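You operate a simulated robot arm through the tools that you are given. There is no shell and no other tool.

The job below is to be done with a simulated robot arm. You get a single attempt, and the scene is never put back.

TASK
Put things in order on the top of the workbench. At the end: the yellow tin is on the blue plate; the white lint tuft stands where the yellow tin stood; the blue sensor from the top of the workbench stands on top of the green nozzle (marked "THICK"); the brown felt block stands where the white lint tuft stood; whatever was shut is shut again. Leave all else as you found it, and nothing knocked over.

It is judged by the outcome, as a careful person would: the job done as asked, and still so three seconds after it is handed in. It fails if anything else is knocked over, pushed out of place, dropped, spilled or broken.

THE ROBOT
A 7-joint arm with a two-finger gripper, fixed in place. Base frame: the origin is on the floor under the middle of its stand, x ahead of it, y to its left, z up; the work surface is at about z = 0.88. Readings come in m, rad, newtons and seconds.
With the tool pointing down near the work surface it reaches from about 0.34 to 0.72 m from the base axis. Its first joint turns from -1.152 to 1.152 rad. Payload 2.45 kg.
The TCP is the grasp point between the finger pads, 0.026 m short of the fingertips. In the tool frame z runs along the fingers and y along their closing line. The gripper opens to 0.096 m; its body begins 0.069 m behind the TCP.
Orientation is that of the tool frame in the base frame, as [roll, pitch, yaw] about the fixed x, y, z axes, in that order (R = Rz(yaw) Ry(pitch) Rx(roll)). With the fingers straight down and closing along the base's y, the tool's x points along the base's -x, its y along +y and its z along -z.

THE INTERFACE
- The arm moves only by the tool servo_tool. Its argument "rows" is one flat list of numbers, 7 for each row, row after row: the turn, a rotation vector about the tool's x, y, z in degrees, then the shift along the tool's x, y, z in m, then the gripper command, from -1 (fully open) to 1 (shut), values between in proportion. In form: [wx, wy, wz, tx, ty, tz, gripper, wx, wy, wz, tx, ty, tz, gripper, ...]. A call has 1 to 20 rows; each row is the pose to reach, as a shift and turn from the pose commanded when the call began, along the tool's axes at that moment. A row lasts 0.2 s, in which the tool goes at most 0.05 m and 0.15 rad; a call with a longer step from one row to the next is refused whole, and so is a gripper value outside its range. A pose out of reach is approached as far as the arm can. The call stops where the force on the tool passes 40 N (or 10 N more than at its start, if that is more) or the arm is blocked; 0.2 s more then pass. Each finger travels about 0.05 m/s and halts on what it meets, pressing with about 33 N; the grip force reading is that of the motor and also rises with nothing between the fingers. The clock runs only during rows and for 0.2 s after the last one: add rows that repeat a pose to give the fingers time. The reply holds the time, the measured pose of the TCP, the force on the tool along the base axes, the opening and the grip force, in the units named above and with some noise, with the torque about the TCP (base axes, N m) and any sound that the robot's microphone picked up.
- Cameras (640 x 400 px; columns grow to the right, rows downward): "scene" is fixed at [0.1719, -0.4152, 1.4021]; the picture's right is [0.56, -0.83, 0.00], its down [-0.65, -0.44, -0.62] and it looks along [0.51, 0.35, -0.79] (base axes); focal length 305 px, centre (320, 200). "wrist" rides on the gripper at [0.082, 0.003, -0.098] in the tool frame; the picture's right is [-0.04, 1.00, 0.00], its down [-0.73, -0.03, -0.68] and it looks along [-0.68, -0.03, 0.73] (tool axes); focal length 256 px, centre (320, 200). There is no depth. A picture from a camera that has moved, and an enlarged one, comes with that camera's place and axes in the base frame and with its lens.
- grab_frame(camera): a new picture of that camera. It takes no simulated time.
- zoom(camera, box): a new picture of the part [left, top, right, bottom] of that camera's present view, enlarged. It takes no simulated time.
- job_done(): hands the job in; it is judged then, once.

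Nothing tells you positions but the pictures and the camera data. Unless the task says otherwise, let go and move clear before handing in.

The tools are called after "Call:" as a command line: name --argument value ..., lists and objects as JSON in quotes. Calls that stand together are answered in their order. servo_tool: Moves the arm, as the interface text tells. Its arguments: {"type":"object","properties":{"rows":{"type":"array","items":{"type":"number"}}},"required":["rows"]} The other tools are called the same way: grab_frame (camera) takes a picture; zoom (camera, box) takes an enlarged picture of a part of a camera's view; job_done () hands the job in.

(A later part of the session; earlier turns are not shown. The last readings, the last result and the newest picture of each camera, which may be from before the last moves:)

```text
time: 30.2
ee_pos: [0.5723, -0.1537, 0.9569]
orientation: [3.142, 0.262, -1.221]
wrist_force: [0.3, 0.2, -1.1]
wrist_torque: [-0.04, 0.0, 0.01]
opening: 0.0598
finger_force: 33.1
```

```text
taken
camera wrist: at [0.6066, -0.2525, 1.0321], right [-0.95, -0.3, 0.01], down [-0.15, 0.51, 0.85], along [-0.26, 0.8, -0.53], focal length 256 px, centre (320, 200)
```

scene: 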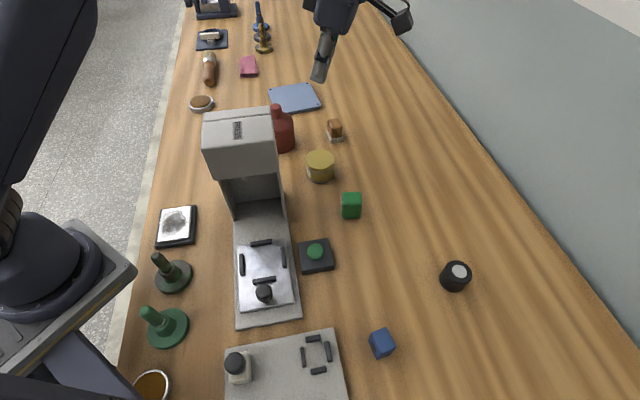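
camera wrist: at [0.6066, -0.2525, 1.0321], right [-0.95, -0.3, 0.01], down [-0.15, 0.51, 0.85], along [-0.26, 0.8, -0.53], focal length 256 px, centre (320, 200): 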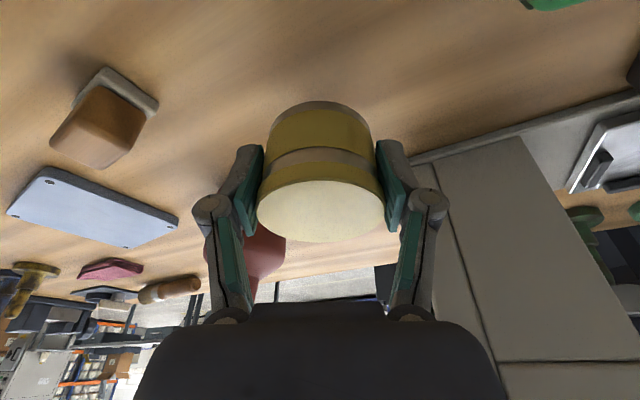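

Call:
servo_tool --rows '[0, 0, 0, -0.001, 0, -0.0039, 1, 0, 0, 0, -0.0031, 0, -0.0116, 1, 0, 0, 0, -0.0062, 0, -0.0232, 1, 0, 0, 0, -0.0101, 0, -0.0377, 1, 0, 0, 0, -0.014, 0, -0.0522, 1, 0, 0, 0, -0.0179, 0, -0.0666, 1, 0, 0, 0, -0.0217, 0, -0.0811, 1, 0, 0, 0, -0.0256, 0, -0.0956, 1, 0, 0, 0, -0.0295, 0, -0.1101, 1, 0, 0, 0, -0.0334, 0, -0.1246, 1, 0, 0, 0, -0.0373, 0, -0.1391, 1, 0, 0, 0, -0.0404, 0, -0.1507, 1, 0, 0, 0, -0.0422, 0, -0.1574, 1]'

Call:
grab_frame --camera "wrist"

Call:
grab_frame --camera "scene"

```text
time: 33.0
ee_pos: [0.5731, -0.1548, 1.1203]
orientation: [-3.141, 0.261, -1.222]
wrist_force: [-0.5, 0.4, -1.2]
wrist_torque: [-0.05, -0.01, -0.01]
opening: 0.0598
finger_force: 33.0
```

```text
taken
camera wrist: at [0.6067, -0.2521, 1.194], right [-0.95, -0.31, 0.01], down [-0.15, 0.51, 0.85], along [-0.26, 0.8, -0.53], focal length 256 px, centre (320, 200)
```

wrist: 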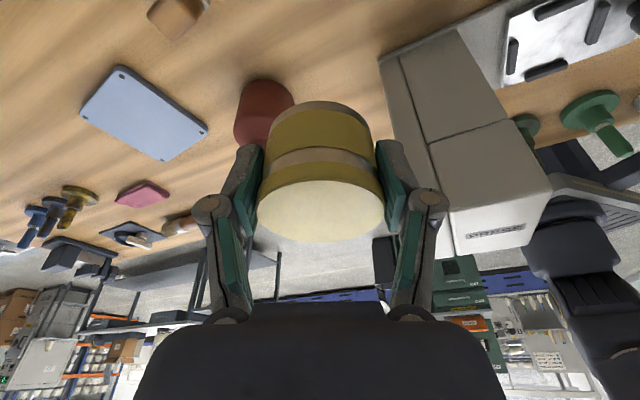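

```text
taken
```

scene: 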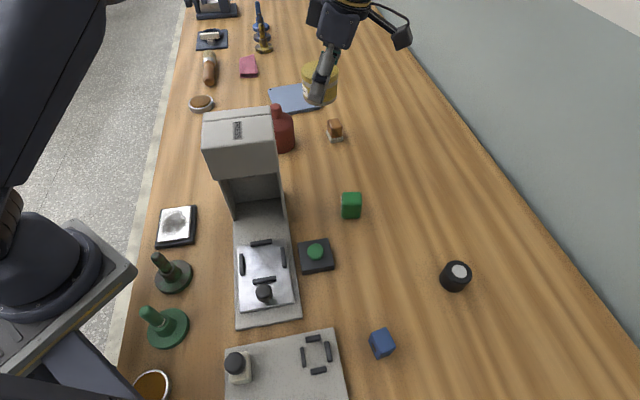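

The tin is held securely at z = 1.12. Now I'll swing it around gently toward the plate, rotating the wrist back to face outward while keeping the same tilt.

Call:
servo_tool --rows '[1.035, 0, 3.864, -0.0027, -0.0031, -0.0001, 1, 2.07, 0, 7.727, -0.0053, -0.0063, -0.0002, 1, 3.106, 0, 11.591, -0.008, -0.0094, -0.0003, 1, 4.141, 0, 15.454, -0.0106, -0.0126, -0.0004, 1, 5.176, 0, 19.318, -0.0133, -0.0157, -0.0005, 1, 6.211, 0, 23.182, -0.0159, -0.0188, -0.0006, 1, 7.246, 0, 27.045, -0.0186, -0.022, -0.0006, 1, 8.282, 0, 30.909, -0.0212, -0.0251, -0.0007, 1, 9.317, 0, 34.772, -0.0239, -0.0282, -0.0008, 1, 10.352, 0, 38.636, -0.0265, -0.0314, -0.0009, 1, 11.387, 0, 42.5, -0.0292, -0.0345, -0.001, 1, 12.422, 0, 46.363, -0.0318, -0.0377, -0.0011, 1, 13.458, 0, 50.227, -0.0345, -0.0408, -0.0012, 1, 13.458, 0, 50.227, -0.0345, -0.0408, -0.0012, 1]'

Call:
grab_frame --camera "wrist"

Call:
grab_frame --camera "scene"

```text
time: 36.0
ee_pos: [0.6012, -0.1088, 1.1322]
orientation: [-3.141, 0.26, -2.132]
wrist_force: [-0.3, -0.5, -2.0]
wrist_torque: [-0.03, -0.01, 0.01]
opening: 0.0595
finger_force: 33.0
```

```text
taken
camera wrist: at [0.5434, -0.1952, 1.205], right [-0.83, 0.56, 0.01], down [0.31, 0.44, 0.85], along [0.47, 0.7, -0.53], focal length 256 px, centre (320, 200)
```

wrist: 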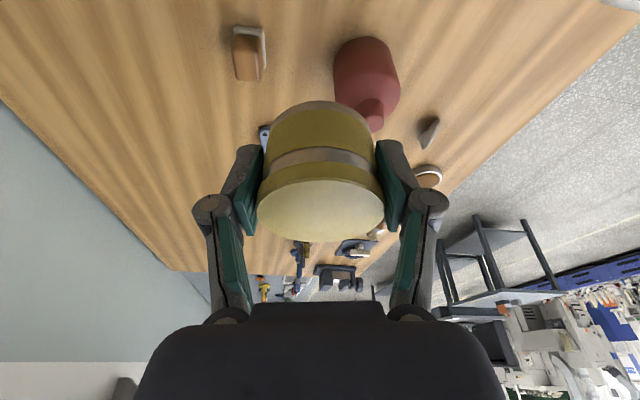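

```text
taken
```

scene: 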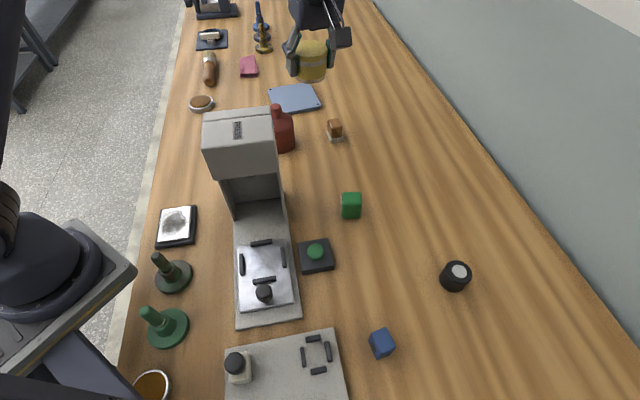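

Call:
servo_tool --rows '[1.035, 0, 3.864, -0.0056, 0.0003, 0.0025, 1, 2.07, 0, 7.727, -0.0113, 0.0006, 0.0049, 1, 3.106, 0, 11.591, -0.0169, 0.0009, 0.0074, 1, 4.141, 0, 15.454, -0.0226, 0.0011, 0.0099, 1, 5.176, 0, 19.318, -0.0282, 0.0014, 0.0123, 1, 6.211, 0, 23.182, -0.0338, 0.0017, 0.0148, 1, 7.246, 0, 27.045, -0.0395, 0.002, 0.0173, 1, 8.282, 0, 30.909, -0.0451, 0.0023, 0.0198, 1, 9.317, 0, 34.772, -0.0507, 0.0026, 0.0222, 1, 10.352, 0, 38.636, -0.0564, 0.0028, 0.0247, 1, 11.387, 0, 42.5, -0.062, 0.0031, 0.0272, 1, 12.422, 0, 46.363, -0.0677, 0.0034, 0.0296, 1, 13.458, 0, 50.227, -0.0733, 0.0037, 0.0321, 1, 13.458, 0, 50.227, -0.0733, 0.0037, 0.0321, 1]'

Call:
grab_frame --camera "wrist"

Call:
grab_frame --camera "scene"

```text
time: 39.0
ee_pos: [0.6389, -0.0396, 1.1185]
orientation: [-3.141, 0.261, -3.038]
wrist_force: [0.2, 0.6, -1.6]
wrist_torque: [0.03, 0.01, -0.01]
opening: 0.0598
finger_force: 32.5
```

```text
taken
camera wrist: at [0.5356, -0.0468, 1.1923], right [-0.06, 1.0, 0.01], down [0.53, 0.03, 0.85], along [0.84, 0.06, -0.53], focal length 256 px, centre (320, 200)
```

wrist: 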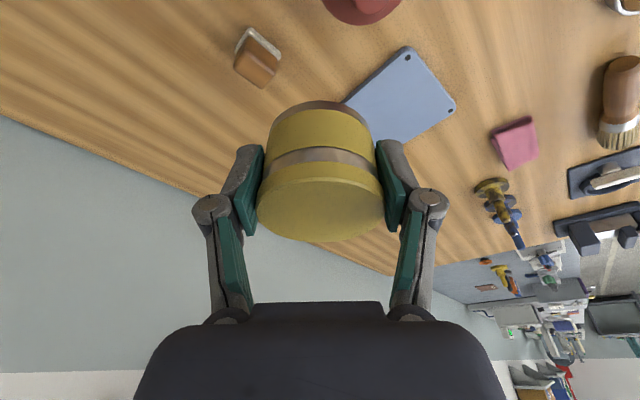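

```text
taken
```

scene: 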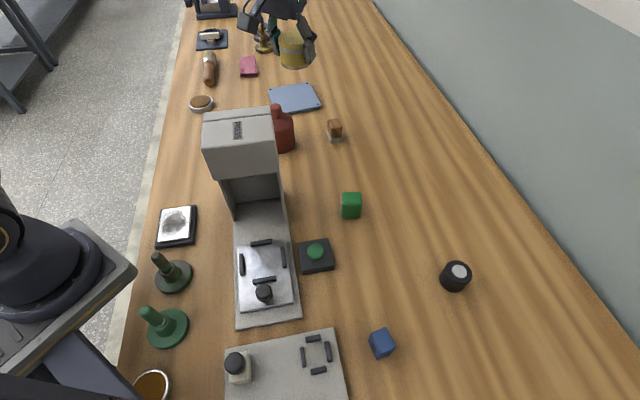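

Call:
servo_tool --rows '[0, 0, 0, -0.0072, 0.0104, 0.0069, 1, 0, 0, 0, -0.0144, 0.0208, 0.0138, 1, 0, 0, 0, -0.0216, 0.0312, 0.0207, 1, 0, 0, 0, -0.0289, 0.0416, 0.0277, 1, 0, 0, 0, -0.0361, 0.0519, 0.0346, 1, 0, 0, 0, -0.0433, 0.0623, 0.0415, 1, 0, 0, 0, -0.0505, 0.0727, 0.0484, 1, 0, 0, 0, -0.0577, 0.0831, 0.0553, 1, 0, 0, 0, -0.063, 0.0853, 0.0676, 1, 0, 0, 0, -0.0683, 0.0875, 0.08, 1, 0, 0, 0, -0.0735, 0.0898, 0.0923, 1, 0, 0, 0, -0.0788, 0.092, 0.1046, 1, 0, 0, 0, -0.0841, 0.0942, 0.117, 1, 0, 0, 0, -0.0894, 0.0964, 0.1293, 1, 0, 0, 0, -0.0946, 0.0987, 0.1416, 1, 0, 0, 0, -0.0999, 0.1009, 0.154, 1, 0, 0, 0, -0.1052, 0.1031, 0.1663, 1, 0, 0, 0, -0.1052, 0.1031, 0.1663, 1]'

Call:
grab_frame --camera "wrist"

Call:
zoom --camera "scene" --box '[220, 30, 380, 150]'

```text
time: 42.8
ee_pos: [0.7713, 0.0788, 0.9847]
orientation: [3.141, 0.263, -3.037]
wrist_force: [-0.3, 0.4, -1.8]
wrist_torque: [0.01, 0.01, 0.02]
opening: 0.0599
finger_force: 32.9
```

```text
taken
camera wrist: at [0.6681, 0.0716, 1.0596], right [-0.07, 1.0, 0.01], down [0.53, 0.03, 0.85], along [0.84, 0.06, -0.53], focal length 256 px, centre (320, 200)
```

wrist: 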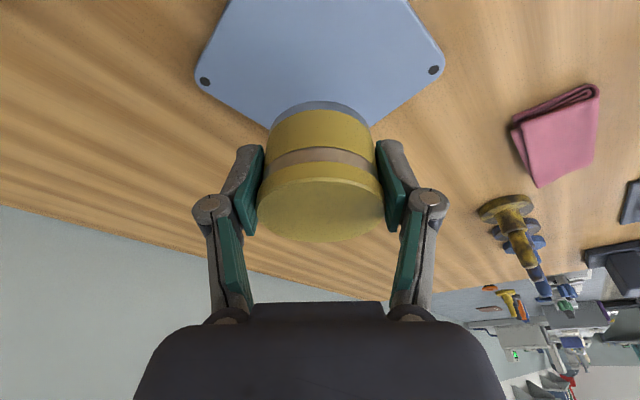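

```text
3.33 times, centred on (300, 90) of scene
camera zoom: at [0.1719, -0.4152, 1.4021], right [0.56, -0.83, 0.0], down [-0.65, -0.44, -0.62], along [0.51, 0.35, -0.79], focal length 1018 px, centre (387, 567)
```

zoom: 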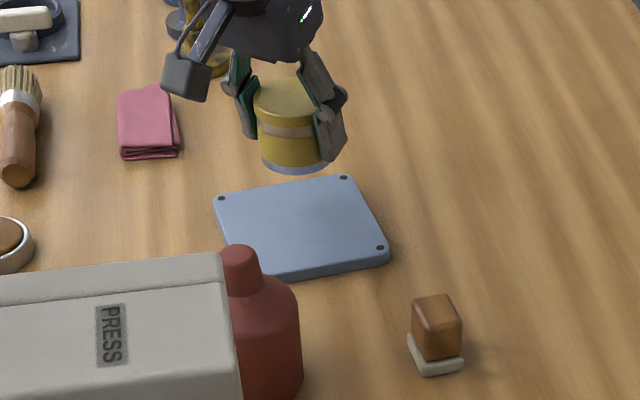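

Call:
servo_tool --rows '[0, 0, 0, 0.0026, 0, 0.0097, 1, 0, 0, 0, 0.0052, 0, 0.0193, 1, 0, 0, 0, 0.0078, 0, 0.029, 1, 0, 0, 0, 0.0104, 0, 0.0386, 1, 0, 0, 0, 0.0119, 0, 0.0444, 1, 0, 0, 0, 0.0129, 0, 0.0483, 1, 0, 0, 0, 0.0129, 0, 0.0483, 1]'

Call:
grab_frame --camera "wrist"

Call:
zoom --camera "scene" --box '[220, 30, 380, 150]'

```text
time: 44.4
ee_pos: [0.7726, 0.0777, 0.9345]
orientation: [-3.14, 0.263, -3.037]
wrist_force: [0.0, -0.5, -1.3]
wrist_torque: [0.02, 0.04, 0.01]
opening: 0.0597
finger_force: 32.7
```

```text
taken
camera wrist: at [0.6696, 0.0704, 1.0088], right [-0.07, 1.0, 0.01], down [0.53, 0.03, 0.85], along [0.84, 0.06, -0.53], focal length 256 px, centre (320, 200)
```

wrist: 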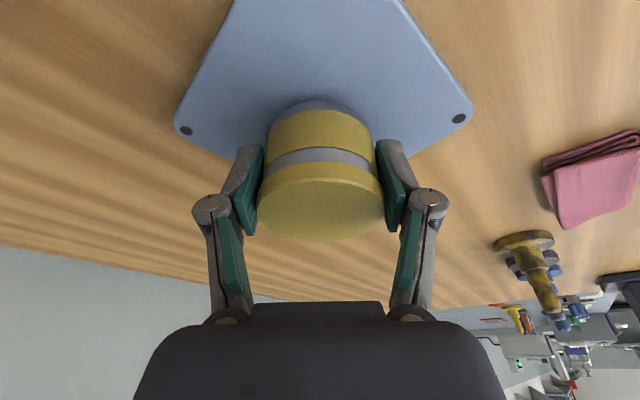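

```text
3.33 times, centred on (300, 90) of scene
camera zoom: at [0.1719, -0.4152, 1.4021], right [0.56, -0.83, 0.0], down [-0.65, -0.44, -0.62], along [0.51, 0.35, -0.79], focal length 1018 px, centre (387, 567)
```

zoom: 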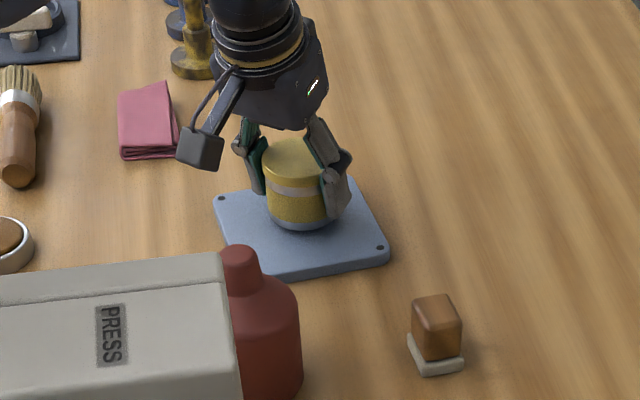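

The tin is over the plate centre and almost down. I'll lower it in millimetre steps until I feel contact.

Call:
servo_tool --rows '[0, 0, 0, 0.0003, 0, 0.001, 1, 0, 0, 0, 0.0005, 0, 0.0019, 1, 0, 0, 0, 0.0008, 0, 0.0029, 1, 0, 0, 0, 0.001, 0, 0.0039, 1]'

```text
time: 45.4
ee_pos: [0.7716, 0.0789, 0.9305]
orientation: [-3.141, 0.262, -3.036]
wrist_force: [-0.5, 0.1, -1.4]
wrist_torque: [0.0, -0.01, 0.03]
opening: 0.06
finger_force: 32.6
```

Call:
servo_tool --rows '[0, 0, 0, 0.0003, 0, 0.001, 1, 0, 0, 0, 0.0005, 0, 0.0019, 1, 0, 0, 0, 0.0005, 0, 0.0019, 1]'

Call:
zoom --camera "scene" --box '[260, 50, 330, 110]'

```text
time: 46.2
ee_pos: [0.7723, 0.0778, 0.9288]
orientation: [3.141, 0.262, -3.036]
wrist_force: [0.0, 0.6, -0.9]
wrist_torque: [0.0, -0.01, 0.0]
opening: 0.0599
finger_force: 33.6
```

```text
6.67 times, centred on (295, 80) of scene
camera zoom: at [0.1719, -0.4152, 1.4021], right [0.56, -0.83, 0.0], down [-0.65, -0.44, -0.62], along [0.51, 0.35, -0.79], focal length 2036 px, centre (487, 1000)
```

zoom: 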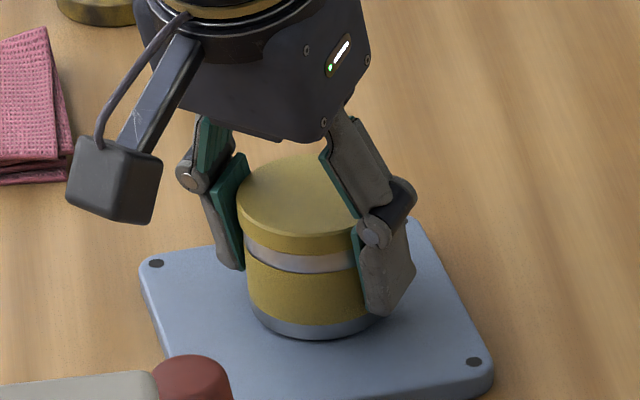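

Call:
servo_tool --rows '[0, 0, 0, 0.0003, 0, 0.001, 1, 0, 0, 0, 0.0005, 0, 0.0019, 1, 0, 0, 0, 0.0005, 0, 0.0019, 1]'

```text
time: 47.0
ee_pos: [0.7716, 0.0764, 0.9275]
orientation: [3.141, 0.26, -3.037]
wrist_force: [-0.6, -0.5, 1.3]
wrist_torque: [0.03, 0.0, 0.0]
opening: 0.0597
finger_force: 32.8
```

Call:
servo_tool --rows '[0, 0, 0, 0.0002, 0, 0.0007, 1, 0, 0, 0, 0.0002, 0, 0.0007, 1]'

Call:
zoom --camera "scene" --box '[260, 50, 330, 110]'

```text
time: 47.6
ee_pos: [0.772, 0.0787, 0.9279]
orientation: [-3.141, 0.263, -3.038]
wrist_force: [-1.2, 0.4, 3.4]
wrist_torque: [-0.04, -0.01, 0.0]
opening: 0.0598
finger_force: 32.6
```

```text
6.67 times, centred on (295, 80) of scene
camera zoom: at [0.1717, -0.4152, 1.4022], right [0.56, -0.83, 0.0], down [-0.65, -0.44, -0.62], along [0.51, 0.35, -0.79], focal length 2036 px, centre (487, 1000)
```

zoom: 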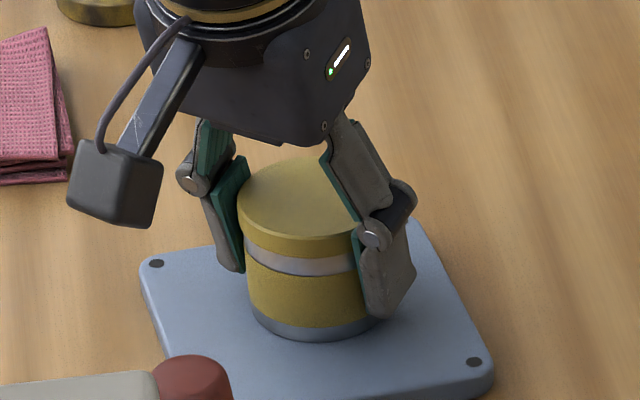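

The force has turned positive, so the tin is resting on the plate. I'm opening the fingers.

Call:
servo_tool --rows '[0, 0, 0, 0, 0, 0, 0, 0, 0, 0, 0, 0, 0, -0.5, 0, 0, 0, 0, 0, 0, -1, 0, 0, 0, 0, 0, 0, -1, 0, 0, 0, 0, 0, 0, -1]'

Call:
grab_frame --camera "wrist"

Call:
zoom --camera "scene" --box '[240, 40, 340, 130]'

```text
time: 48.8
ee_pos: [0.7723, 0.0778, 0.9278]
orientation: [3.14, 0.261, -3.038]
wrist_force: [-0.3, 0.8, 0.6]
wrist_torque: [0.0, -0.01, -0.01]
opening: 0.0962
finger_force: 0.0
```

```text
taken
camera wrist: at [0.6691, 0.0706, 1.0013], right [-0.07, 1.0, 0.01], down [0.53, 0.03, 0.85], along [0.84, 0.06, -0.53], focal length 256 px, centre (320, 200)
```

wrist: 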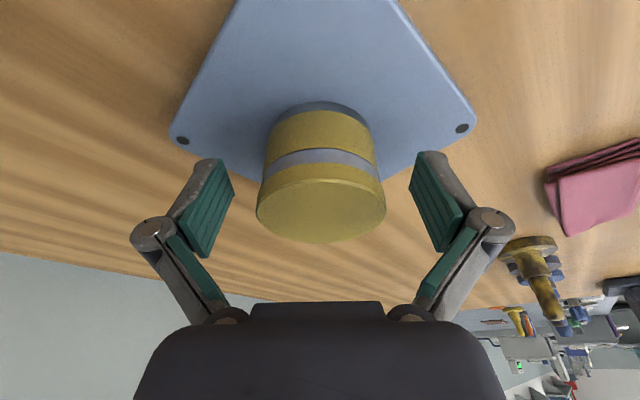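

```text
4.44 times, centred on (290, 85) of scene
camera zoom: at [0.1719, -0.4152, 1.4021], right [0.56, -0.83, 0.0], down [-0.65, -0.44, -0.62], along [0.51, 0.35, -0.79], focal length 1357 px, centre (453, 711)
```

zoom: 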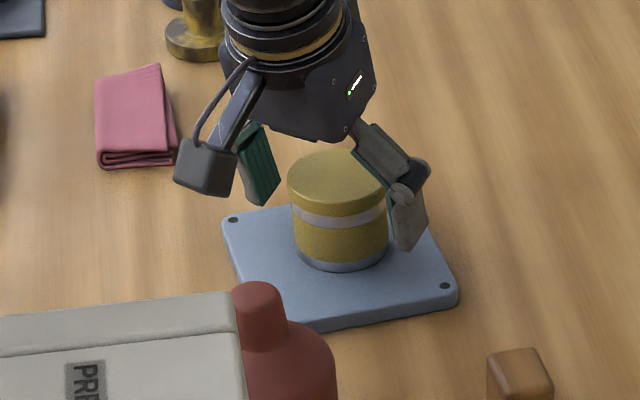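

The tin stands on the plate. I'll retreat along the tool axis, then rise and move over to the tuft.

Call:
servo_tool --rows '[0, 0, 0, 0, 0, -0.03, -1, 0, 0, 0, 0, 0, -0.065, -1, 0, 0, 0, 0, 0, -0.1, -1, 0, 0, 0, 0.0238, 0.007, -0.1312, -1, 0, 0, 0, 0.0475, 0.0139, -0.1624, -1, 0, 0, 0, 0.0713, 0.0209, -0.1935, -1, 0, 0, 0, 0.095, 0.0278, -0.2247, -1, 0, 0, 0, 0.095, 0.0278, -0.2247, -1]'

Call:
grab_frame --camera "wrist"

Call:
grab_frame --camera "scene"

```text
time: 50.6
ee_pos: [0.621, 0.0901, 1.1191]
orientation: [-3.141, 0.263, -3.036]
wrist_force: [0.6, 1.1, -0.4]
wrist_torque: [0.0, 0.02, 0.0]
opening: 0.0961
finger_force: 0.1
```

```text
taken
camera wrist: at [0.5174, 0.0829, 1.1926], right [-0.07, 1.0, 0.01], down [0.53, 0.03, 0.85], along [0.84, 0.06, -0.53], focal length 256 px, centre (320, 200)
```

wrist: 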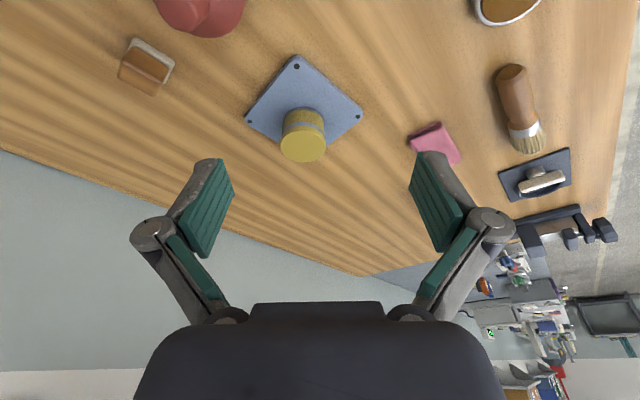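

```text
taken
```

scene: 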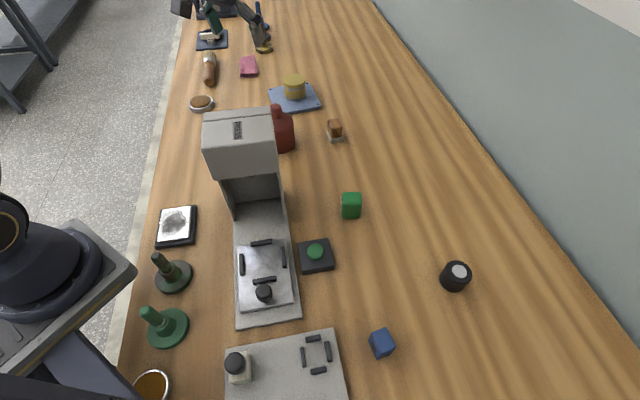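

Call:
servo_tool --rows '[0, 3.75, 0, 0.0302, 0.0159, -0.0081, -1, 0, 7.5, 0, 0.0604, 0.0317, -0.0162, -1, 0, 11.25, 0, 0.0906, 0.0476, -0.0242, -1, 0, 15, 0, 0.1208, 0.0634, -0.0323, -1, 0, 15, 0, 0.1208, 0.0634, -0.0323, -1]'

Call:
grab_frame --camera "wrist"

Call:
grab_frame --camera "scene"

```text
time: 51.8
ee_pos: [0.49, 0.1407, 1.1183]
orientation: [3.141, 0.001, -3.036]
wrist_force: [-0.1, 0.1, 0.0]
wrist_torque: [0.0, 0.01, 0.01]
opening: 0.096
finger_force: 0.0
```

```text
taken
camera wrist: at [0.4095, 0.1354, 1.2177], right [-0.06, 1.0, 0.0], down [0.73, 0.05, 0.68], along [0.68, 0.04, -0.73], focal length 256 px, centre (320, 200)
```

wrist: 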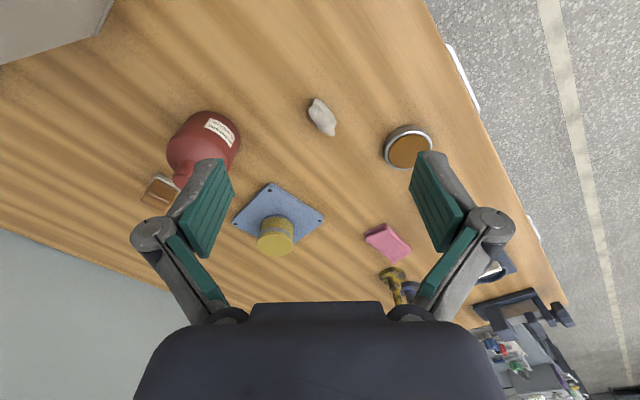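

```text
taken
```

scene: 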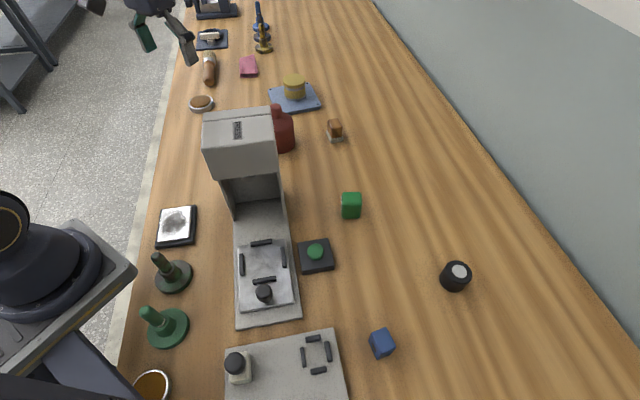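

Call:
zoom --camera "wrist" --box '[290, 85, 360, 145]'

Call:
zoom --camera "wrist" --box '[140, 90, 340, 270]'

```text
6.67 times, centred on (325, 115) of wrist
camera zoom: at [0.4095, 0.1354, 1.2177], right [-0.06, 1.0, 0.0], down [0.73, 0.05, 0.68], along [0.68, 0.04, -0.73], focal length 1707 px, centre (287, 767)
```

zoom: 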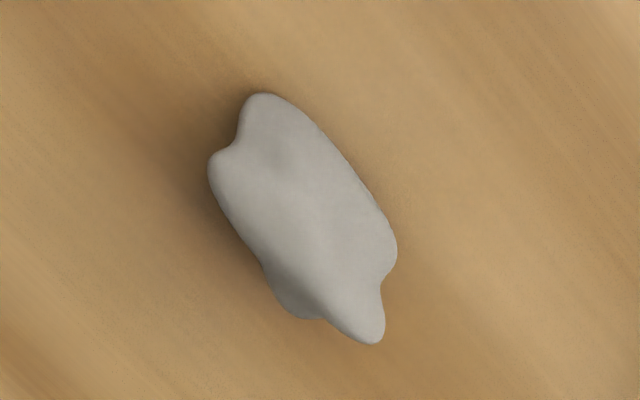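

```text
2.22 times, centred on (240, 180) of wrist
camera zoom: at [0.4095, 0.1354, 1.2177], right [-0.06, 1.0, 0.0], down [0.73, 0.05, 0.68], along [0.68, 0.04, -0.73], focal length 569 px, centre (498, 244)
```

zoom: 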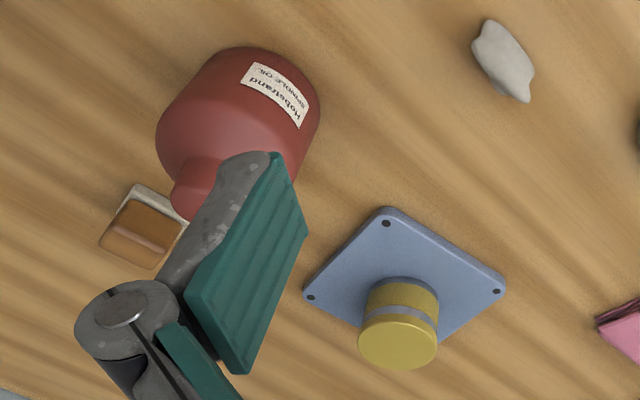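

The tuft's long axis lies at about 27°, its width is about 0.03 m, and its centre is near (0.562, 0.148). I'll turn to close across its width and come down above it.

Call:
servo_tool --rows '[0, 0, -7, -0.0241, 0, 0.0333, -1, 0, 0, -14, -0.0483, 0, 0.0667, -1, 0, 0, -21, -0.0724, 0, 0.1, -1, 0, 0, -21, -0.0724, 0, 0.1, -1]'

Call:
grab_frame --camera "wrist"

Call:
zoom --camera "wrist" --box '[250, 30, 390, 160]'

```text
time: 52.8
ee_pos: [0.5622, 0.1487, 1.0166]
orientation: [3.14, 0.001, -2.669]
wrist_force: [0.5, 0.1, -0.3]
wrist_torque: [-0.02, 0.0, -0.01]
opening: 0.096
finger_force: 0.1
```

```text
taken
camera wrist: at [0.489, 0.1154, 1.1155], right [-0.42, 0.91, 0.0], down [0.67, 0.31, 0.68], along [0.62, 0.28, -0.73], focal length 256 px, centre (320, 200)
```

wrist: 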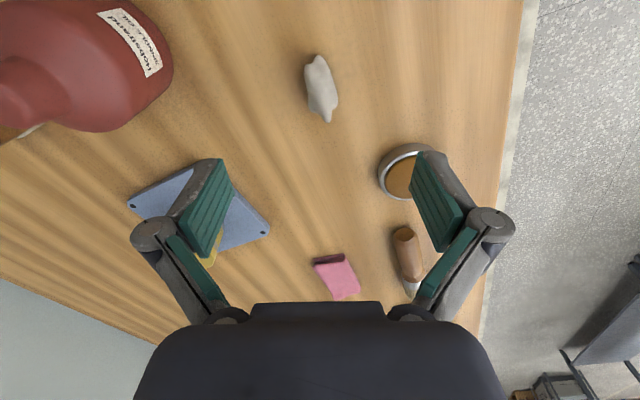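

```text
3.08 times, centred on (320, 95) of wrist
camera zoom: at [0.489, 0.1154, 1.1155], right [-0.42, 0.91, 0.0], down [0.67, 0.31, 0.68], along [0.62, 0.28, -0.73], focal length 788 px, centre (320, 523)
```

zoom: 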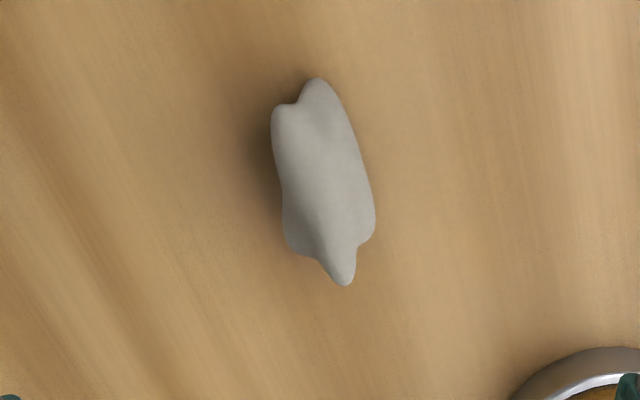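

Call:
servo_tool --rows '[0, 0, -2.5, 0, 0.001, 0.035, -1, 0, 0, -5, 0, 0.001, 0.07, -1, 0, 0, -5, 0, 0.001, 0.095, -1, 0, 0, -5, 0, 0.001, 0.106, -1, 0, 0, -5, 0, 0.001, 0.106, -1]'

Call:
grab_frame --camera "wrist"

Call:
zoom --camera "scene" --box '[160, 40, 320, 160]'

```text
time: 54.0
ee_pos: [0.5622, 0.15, 0.9117]
orientation: [-3.14, 0.0, -2.583]
wrist_force: [1.0, 0.3, 0.0]
wrist_torque: [0.03, 0.02, -0.01]
opening: 0.096
finger_force: 0.1
```

```text
taken
camera wrist: at [0.4909, 0.1098, 1.0101], right [-0.5, 0.87, 0.0], down [0.64, 0.36, 0.68], along [0.59, 0.34, -0.73], focal length 256 px, centre (320, 200)
```

wrist: 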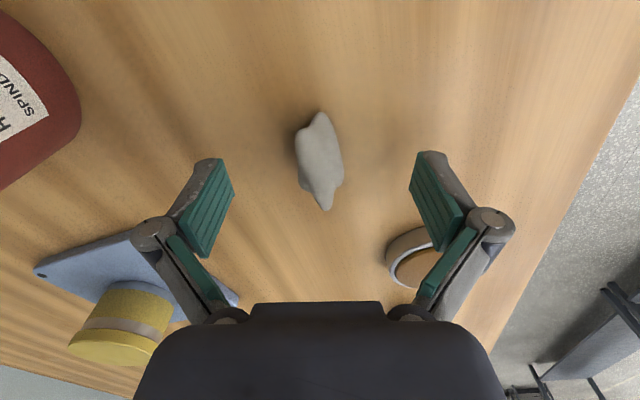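

```text
3.33 times, centred on (240, 100) of scene
camera zoom: at [0.1719, -0.4152, 1.4021], right [0.56, -0.83, 0.0], down [-0.65, -0.44, -0.62], along [0.51, 0.35, -0.79], focal length 1018 px, centre (587, 533)
```

zoom: 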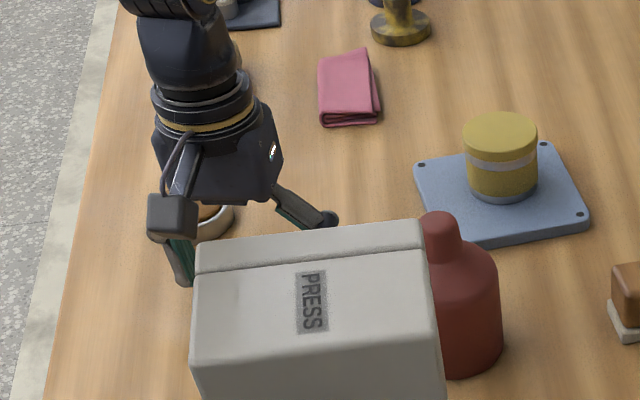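

Call:
servo_tool --rows '[0, 0, 0, 0, 0, 0, 0, 0, 0, 0, 0, 0, 0, 0.5, 0, 0, 0, 0, 0, 0, 1, 0, 0, 0, 0, 0, 0, 1, 0, 0, 0, 0, 0, 0, 1, 0, 0, 0, 0, 0, 0, 1]'

Call:
grab_frame --camera "wrist"

```text
time: 55.4
ee_pos: [0.5614, 0.149, 0.9124]
orientation: [-3.141, 0.001, -2.584]
wrist_force: [1.3, 0.0, 0.4]
wrist_torque: [0.02, -0.01, -0.01]
opening: 0.0178
finger_force: 33.3
```

```text
taken
camera wrist: at [0.4909, 0.1098, 1.0104], right [-0.5, 0.87, 0.0], down [0.64, 0.36, 0.68], along [0.59, 0.34, -0.73], focal length 256 px, centre (320, 200)
```

wrist: 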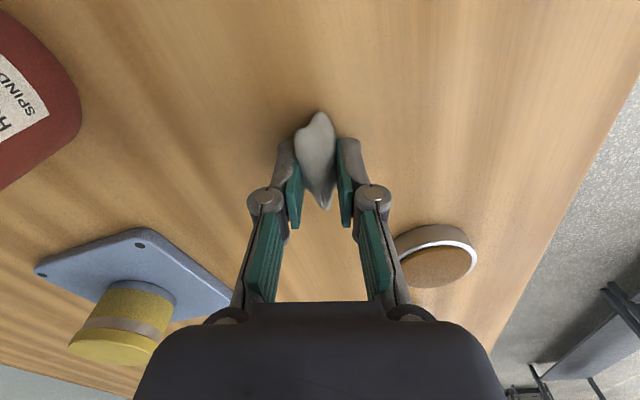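

The tuft is gripped at 0.018 m. I'm lifting it slowly.

Call:
servo_tool --rows '[0, 0, 0, 0, 0, -0.001, 1, 0, 0, 0, 0, 0, -0.003, 1, 0, 0, 0, 0, 0, -0.006, 1, 0, 0, 0, 0, 0, -0.01, 1, 0, 0, 0, 0, 0, -0.015, 1, 0, 0, 0, 0, 0, -0.022, 1, 0, 0, 0, 0, 0, -0.03, 1, 0, 0, 0, 0, 0, -0.04, 1, 0, 0, 0, 0, 0, -0.05, 1]'

Call:
grab_frame --camera "wrist"

```text
time: 57.4
ee_pos: [0.561, 0.1477, 0.9635]
orientation: [-3.141, 0.001, -2.583]
wrist_force: [-0.6, 0.0, -0.1]
wrist_torque: [0.01, 0.03, 0.02]
opening: 0.0167
finger_force: 32.9
```

```text
taken
camera wrist: at [0.491, 0.1083, 1.0621], right [-0.49, 0.87, 0.0], down [0.64, 0.36, 0.68], along [0.59, 0.34, -0.73], focal length 256 px, centre (320, 200)
```

wrist: 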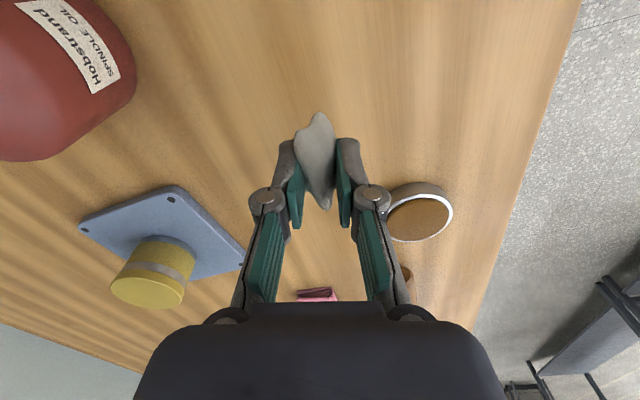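

Call:
servo_tool --rows '[0, 0, 0, 0, 0, -0.012, 1, 0, 0, 0, 0, 0, -0.03, 1, 0, 0, 0, 0, 0, -0.055, 1, 0, 0, 0, 0, 0, -0.08, 1, 0, 0, 0, 0, 0, -0.105, 1, 0, 0, 0, 0, 0, -0.13, 1, 0, 0, 0, 0, 0, -0.155, 1, 0, 0, 0, 0, 0, -0.18, 1, 0, 0, 0, 0, 0, -0.198, 1, 0, 0, 0, 0, 0, -0.207, 1, 0, 0, 0, 0, 0, -0.207, 1]'

Call:
grab_frame --camera "wrist"

```text
time: 59.8
ee_pos: [0.5621, 0.1485, 1.1709]
orientation: [3.141, 0.0, -2.585]
wrist_force: [-0.1, 0.4, 0.2]
wrist_torque: [0.02, 0.0, 0.01]
opening: 0.018
finger_force: 33.1
```

```text
taken
camera wrist: at [0.4918, 0.1084, 1.2688], right [-0.5, 0.87, 0.0], down [0.64, 0.36, 0.68], along [0.59, 0.34, -0.73], focal length 256 px, centre (320, 200)
```

wrist: 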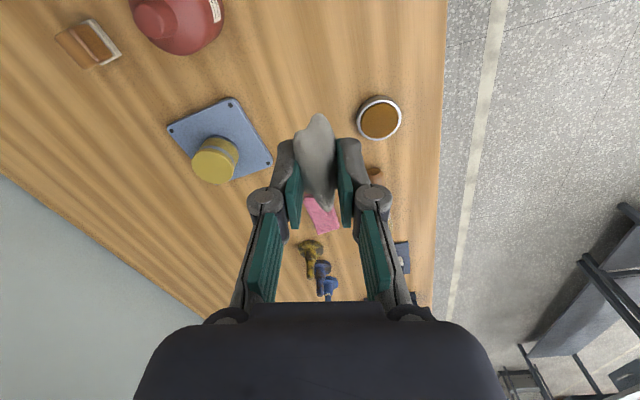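

Call:
servo_tool --rows '[0, 0, -6.25, 0.0124, -0.0218, 0, 1, 0, 0, -12.5, 0.0248, -0.0437, 0, 1, 0, 0, -18.75, 0.0372, -0.0655, 0, 1, 0, 0, -25, 0.0496, -0.0873, 0, 1, 0, 0, -31.25, 0.062, -0.1092, 0, 1, 0, 0, -37.5, 0.0744, -0.131, 0, 1, 0, 0, -43.75, 0.0868, -0.1528, 0, 1, 0, 0, -50, 0.0992, -0.1747, 0, 1, 0, 0, -56.25, 0.1116, -0.1965, 0, 1, 0, 0, -62.5, 0.124, -0.2183, 0, 1, 0, 0, -68.75, 0.1364, -0.2402, 0, 1, 0, 0, -75, 0.1488, -0.262, 0, 1, 0, 0, -75, 0.1488, -0.262, 0, 1]'

Call:
grab_frame --camera "wrist"

Call:
grab_frame --camera "scene"

```text
time: 62.6
ee_pos: [0.5718, -0.1527, 1.1699]
orientation: [-3.14, -0.002, -1.274]
wrist_force: [0.7, -0.5, -0.4]
wrist_torque: [0.0, 0.03, 0.0]
opening: 0.0181
finger_force: 32.8
```

```text
taken
camera wrist: at [0.5941, -0.2306, 1.2698], right [-0.97, -0.26, 0.0], down [-0.19, 0.71, 0.68], along [-0.17, 0.66, -0.73], focal length 256 px, centre (320, 200)
```

wrist: 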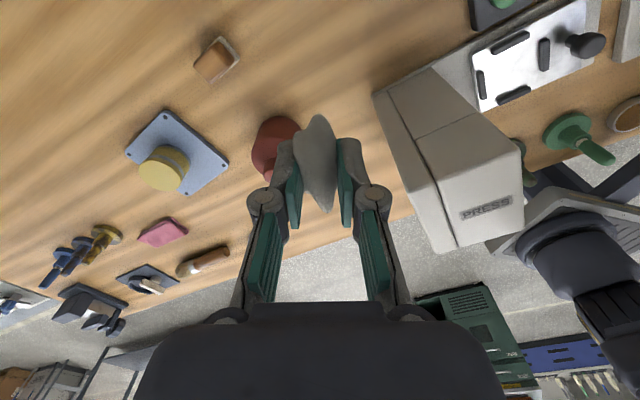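

```text
taken
```

scene: 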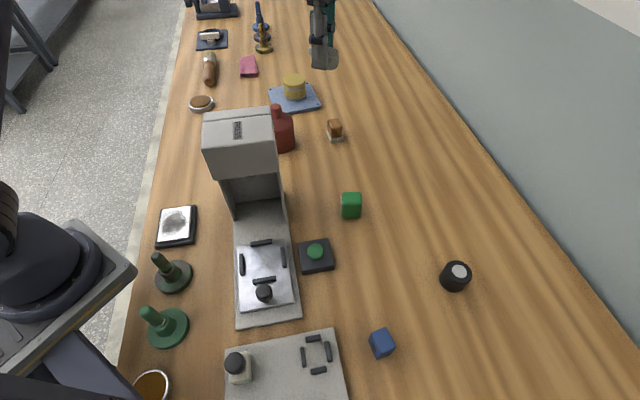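

Call:
servo_tool --rows '[0, 0, 0, 0, -0.001, 0.02, 1, 0, 0, 0, 0.0007, -0.0024, 0.05, 1, 0, 0, 0, 0.0007, -0.0024, 0.08, 1, 0, 0, 0, 0.0007, -0.0024, 0.11, 1, 0, 0, 0, 0.0007, -0.0024, 0.14, 1, 0, 0, 0, 0.0007, -0.0024, 0.17, 1, 0, 0, 0, 0.0007, -0.0024, 0.195, 1, 0, 0, 0, 0.0007, -0.0024, 0.215, 1, 0, 0, 0, 0.0007, -0.0024, 0.232, 1, 0, 0, 0, 0.0007, -0.0024, 0.244, 1, 0, 0, 0, 0.0007, -0.0024, 0.25, 1, 0, 0, 0, 0.0007, -0.0024, 0.25, 1]'

Call:
grab_frame --camera "wrist"

Call:
zoom --camera "scene" --box '[260, 80, 400, 220]'

```text
time: 65.2
ee_pos: [0.5762, -0.1524, 0.9186]
orientation: [3.141, 0.0, -1.273]
wrist_force: [-0.2, -0.3, -0.4]
wrist_torque: [0.01, -0.01, -0.03]
opening: 0.0179
finger_force: 32.9
```

```text
taken
camera wrist: at [0.5977, -0.2308, 1.0174], right [-0.97, -0.25, 0.0], down [-0.19, 0.71, 0.68], along [-0.17, 0.66, -0.73], focal length 256 px, centre (320, 200)
```

wrist: 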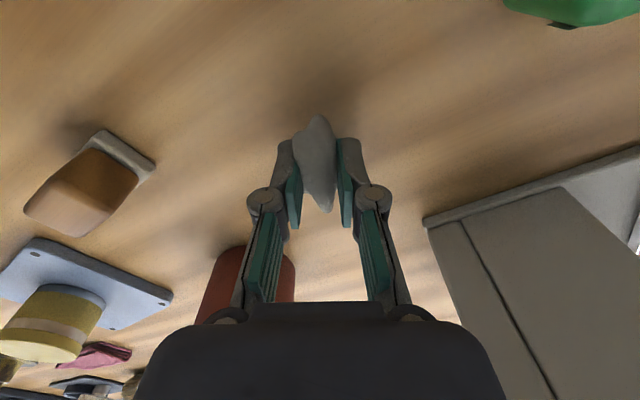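

```text
2.86 times, centred on (330, 150) of scene
camera zoom: at [0.1719, -0.4152, 1.4021], right [0.56, -0.83, 0.0], down [-0.65, -0.44, -0.62], along [0.51, 0.35, -0.79], focal length 872 px, centre (291, 343)
```

zoom: 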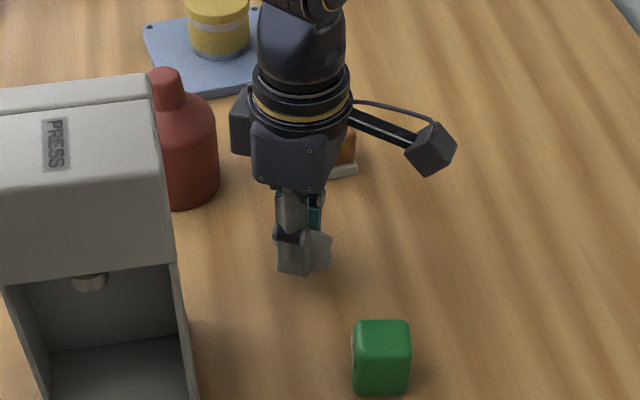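

Call:
servo_tool --rows '[0, 0, 0, 0, 0, 0.002, 1, 0, 0, 0, 0, 0, 0.004, 1, 0, 0, 0, 0, 0, 0.0055, 1, 0, 0, 0, 0, 0, 0.0055, 1]'

```text
time: 66.2
ee_pos: [0.5759, -0.152, 0.9143]
orientation: [3.14, 0.0, -1.274]
wrist_force: [-0.6, 0.4, 0.2]
wrist_torque: [0.02, -0.01, 0.01]
opening: 0.018
finger_force: 33.3
```

Call:
servo_tool --rows '[0, 0, 0, 0, 0, 0.001, 1, 0, 0, 0, 0, 0, 0.0015, 1, 0, 0, 0, 0, 0, 0.0015, 1]'

Call:
zoom --camera "wrist" --box '[240, 80, 400, 230]'

```text
time: 67.0
ee_pos: [0.5758, -0.1516, 0.9123]
orientation: [-3.141, -0.001, -1.276]
wrist_force: [-0.5, 0.8, 0.5]
wrist_torque: [-0.02, 0.0, 0.02]
opening: 0.0179
finger_force: 32.9
```

```text
2.67 times, centred on (320, 155) of wrist
camera zoom: at [0.5975, -0.2309, 1.0113], right [-0.97, -0.25, 0.0], down [-0.19, 0.71, 0.68], along [-0.17, 0.66, -0.73], focal length 683 px, centre (320, 320)
```

zoom: 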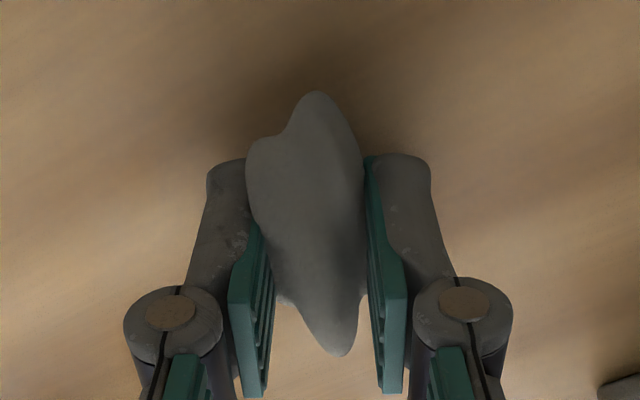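

The tuft is at the same height it was picked from. I'm opening partway to release it.

Call:
servo_tool --rows '[0, 0, 0, 0, 0, 0, 0.4, 0, 0, 0, 0, 0, 0, 0.1, 0, 0, 0, 0, 0, 0, -0.1, 0, 0, 0, 0, 0, 0, -0.1]'

Call:
grab_frame --camera "wrist"

```text
time: 68.0
ee_pos: [0.5754, -0.1534, 0.9121]
orientation: [-3.141, 0.001, -1.274]
wrist_force: [0.1, 0.6, 0.2]
wrist_torque: [0.01, 0.0, 0.02]
opening: 0.0531
finger_force: 0.1
```

```text
taken
camera wrist: at [0.5976, -0.2309, 1.0114], right [-0.97, -0.25, 0.0], down [-0.19, 0.71, 0.68], along [-0.17, 0.66, -0.73], focal length 256 px, centre (320, 200)
```

wrist: 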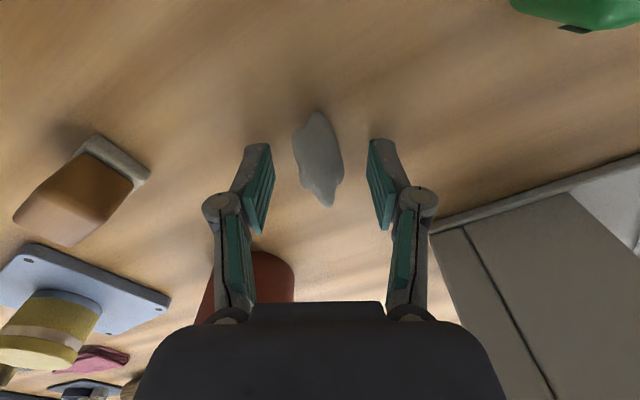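

Call:
servo_tool --rows '[0, 0, 0, 0, 0, -0.02, -0.1, 0, 0, 0, 0, 0, -0.06, -0.1, 0, 0, 0, 0, 0, -0.1, -0.1, 0, 0, 0, 0, 0, -0.14, -0.1, 0, 0, 0, 0, 0, -0.18, -0.1, 0, 0, 0, 0, 0, -0.22, -0.1, 0, 0, 0, 0, 0, -0.22, -1]'

Call:
grab_frame --camera "wrist"

Call:
grab_frame --camera "scene"

```text
time: 69.6
ee_pos: [0.5769, -0.1538, 1.1327]
orientation: [-3.141, 0.001, -1.274]
wrist_force: [-0.1, -0.4, 0.8]
wrist_torque: [0.0, 0.0, 0.0]
opening: 0.0876
finger_force: 0.0
```

```text
taken
camera wrist: at [0.599, -0.2317, 1.2317], right [-0.97, -0.25, 0.0], down [-0.19, 0.71, 0.68], along [-0.17, 0.66, -0.73], focal length 256 px, centre (320, 200)
```

wrist: 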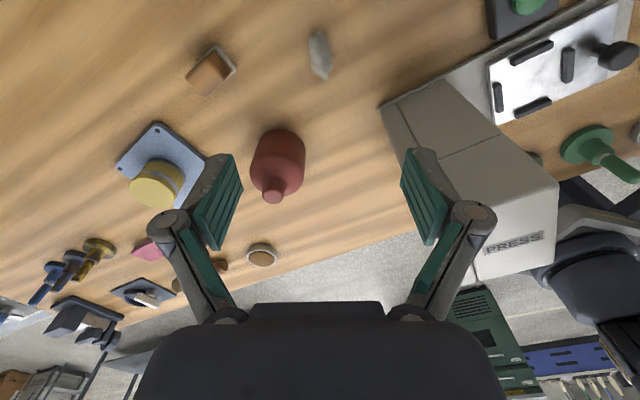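

```text
taken
```

scene: 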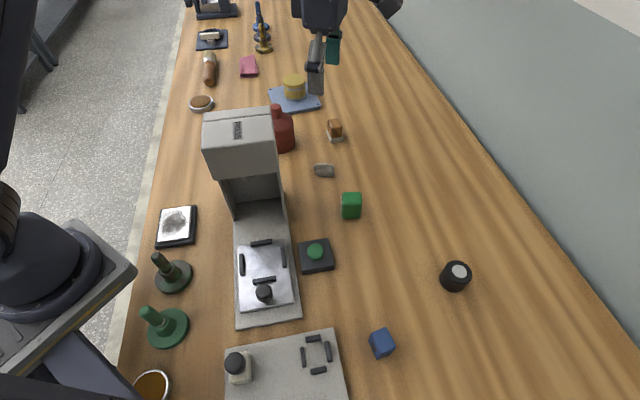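

Call:
servo_tool --rows '[0, 0, 7.85, -0.0037, -0.0036, 0, -1, 0, 0, 15.7, -0.0075, -0.0071, 0, -1, 0, 0, 23.55, -0.0112, -0.0107, 0, -1, 0, 0, 31.4, -0.015, -0.0142, 0, -1, 0, 0, 39.25, -0.0187, -0.0178, 0, -1, 0, 0, 47.1, -0.0224, -0.0213, 0, -1, 0, 0, 54.95, -0.0262, -0.0249, 0, -1, 0, 0, 62.8, -0.0299, -0.0284, 0, -1, 0, 0, 70.65, -0.0336, -0.032, 0, -1, 0, 0, 78.5, -0.0374, -0.0355, 0, -1, 0, 0, 86.35, -0.0411, -0.0391, 0, -1, 0, 0, 94.2, -0.0449, -0.0426, 0, -1, 0, 0, 102, -0.0486, -0.0462, 0, -1, 0, 0, 102, -0.0486, -0.0462, 0, -1]'

Call:
grab_frame --camera "wrist"

Call:
zoom --camera "scene" --box '[300, 90, 380, 190]'

```text
time: 72.6
ee_pos: [0.6065, -0.0922, 1.1333]
orientation: [-3.14, 0.0, -3.056]
wrist_force: [-0.5, 0.3, -0.6]
wrist_torque: [-0.04, 0.0, -0.02]
opening: 0.096
finger_force: 0.0
```

```text
taken
camera wrist: at [0.525, -0.096, 1.2318], right [-0.04, 1.0, 0.0], down [0.73, 0.03, 0.68], along [0.68, 0.03, -0.73], focal length 256 px, centre (320, 200)
```

wrist: 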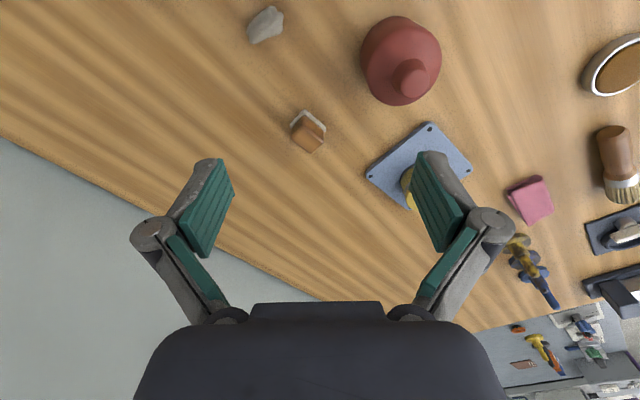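

```text
4.00 times, centred on (340, 140) of scene
camera zoom: at [0.1719, -0.4152, 1.4021], right [0.56, -0.83, 0.0], down [-0.65, -0.44, -0.62], along [0.51, 0.35, -0.79], focal length 1222 px, centre (240, 440)
```

zoom: 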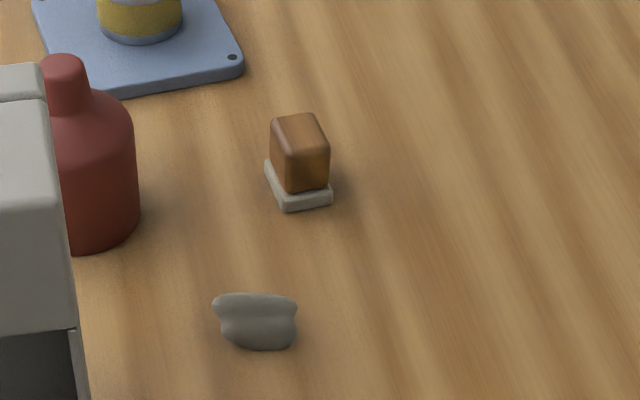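

Call:
zoom --camera "wrist" --box '[270, 90, 350, 170]'

```text
5.00 times, centred on (310, 130) of wrist
camera zoom: at [0.525, -0.096, 1.2318], right [-0.04, 1.0, 0.0], down [0.73, 0.03, 0.68], along [0.68, 0.03, -0.73], focal length 1280 px, centre (370, 550)
```

zoom: 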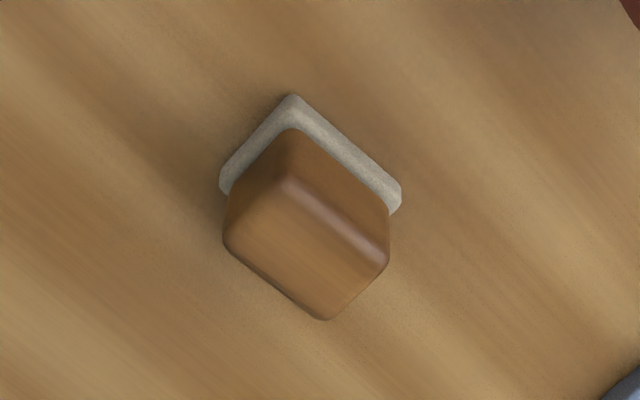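

The felt block's edges sit at about 48° and -41°, with its centre near (0.70, -0.106). I'll turn to close across its short side, keep the fingers only partly open so they stay clear of the bottle, and come down above it.

Call:
servo_tool --rows '[0, 0, -7.33, -0.0153, -0.0036, 0.0172, -0.4, 0, 0, -14.67, -0.0307, -0.0072, 0.0344, -0.4, 0, 0, -22, -0.046, -0.0109, 0.0517, -0.4, 0, 0, -29.33, -0.0613, -0.0145, 0.0689, -0.4, 0, 0, -36.67, -0.0767, -0.0181, 0.0861, -0.4, 0, 0, -44, -0.092, -0.0217, 0.1033, -0.4, 0, 0, -44, -0.092, -0.0217, 0.1033, -0.4]'

Call:
grab_frame --camera "wrist"

Call:
zoom --camera "wrist" --box '[250, 40, 390, 180]'

```text
time: 74.2
ee_pos: [0.7011, -0.1065, 1.0309]
orientation: [3.139, 0.0, -2.285]
wrist_force: [0.9, 1.1, 0.3]
wrist_torque: [-0.01, -0.02, -0.02]
opening: 0.0672
finger_force: 0.0
```

```text
taken
camera wrist: at [0.6454, -0.1664, 1.1281], right [-0.73, 0.68, 0.0], down [0.5, 0.54, 0.68], along [0.47, 0.49, -0.73], focal length 256 px, centre (320, 200)
```

wrist: 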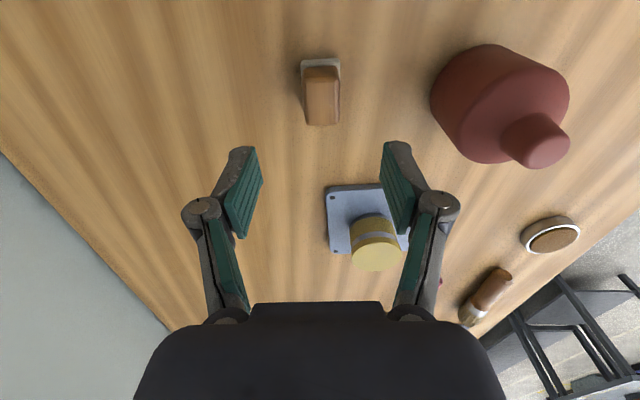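

```text
2.86 times, centred on (320, 110) of wrist
camera zoom: at [0.6454, -0.1664, 1.1281], right [-0.73, 0.68, 0.0], down [0.5, 0.54, 0.68], along [0.47, 0.49, -0.73], focal length 731 px, centre (320, 457)
```

zoom: 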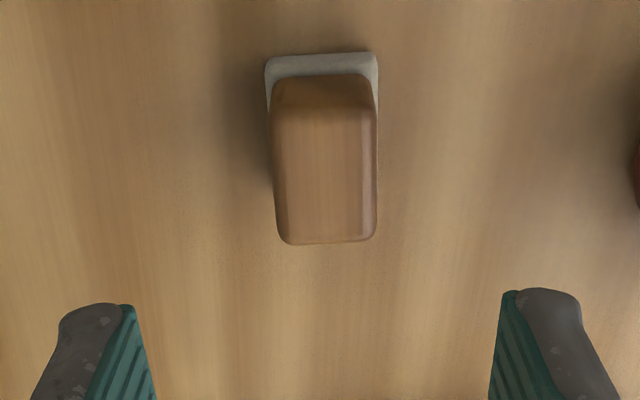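

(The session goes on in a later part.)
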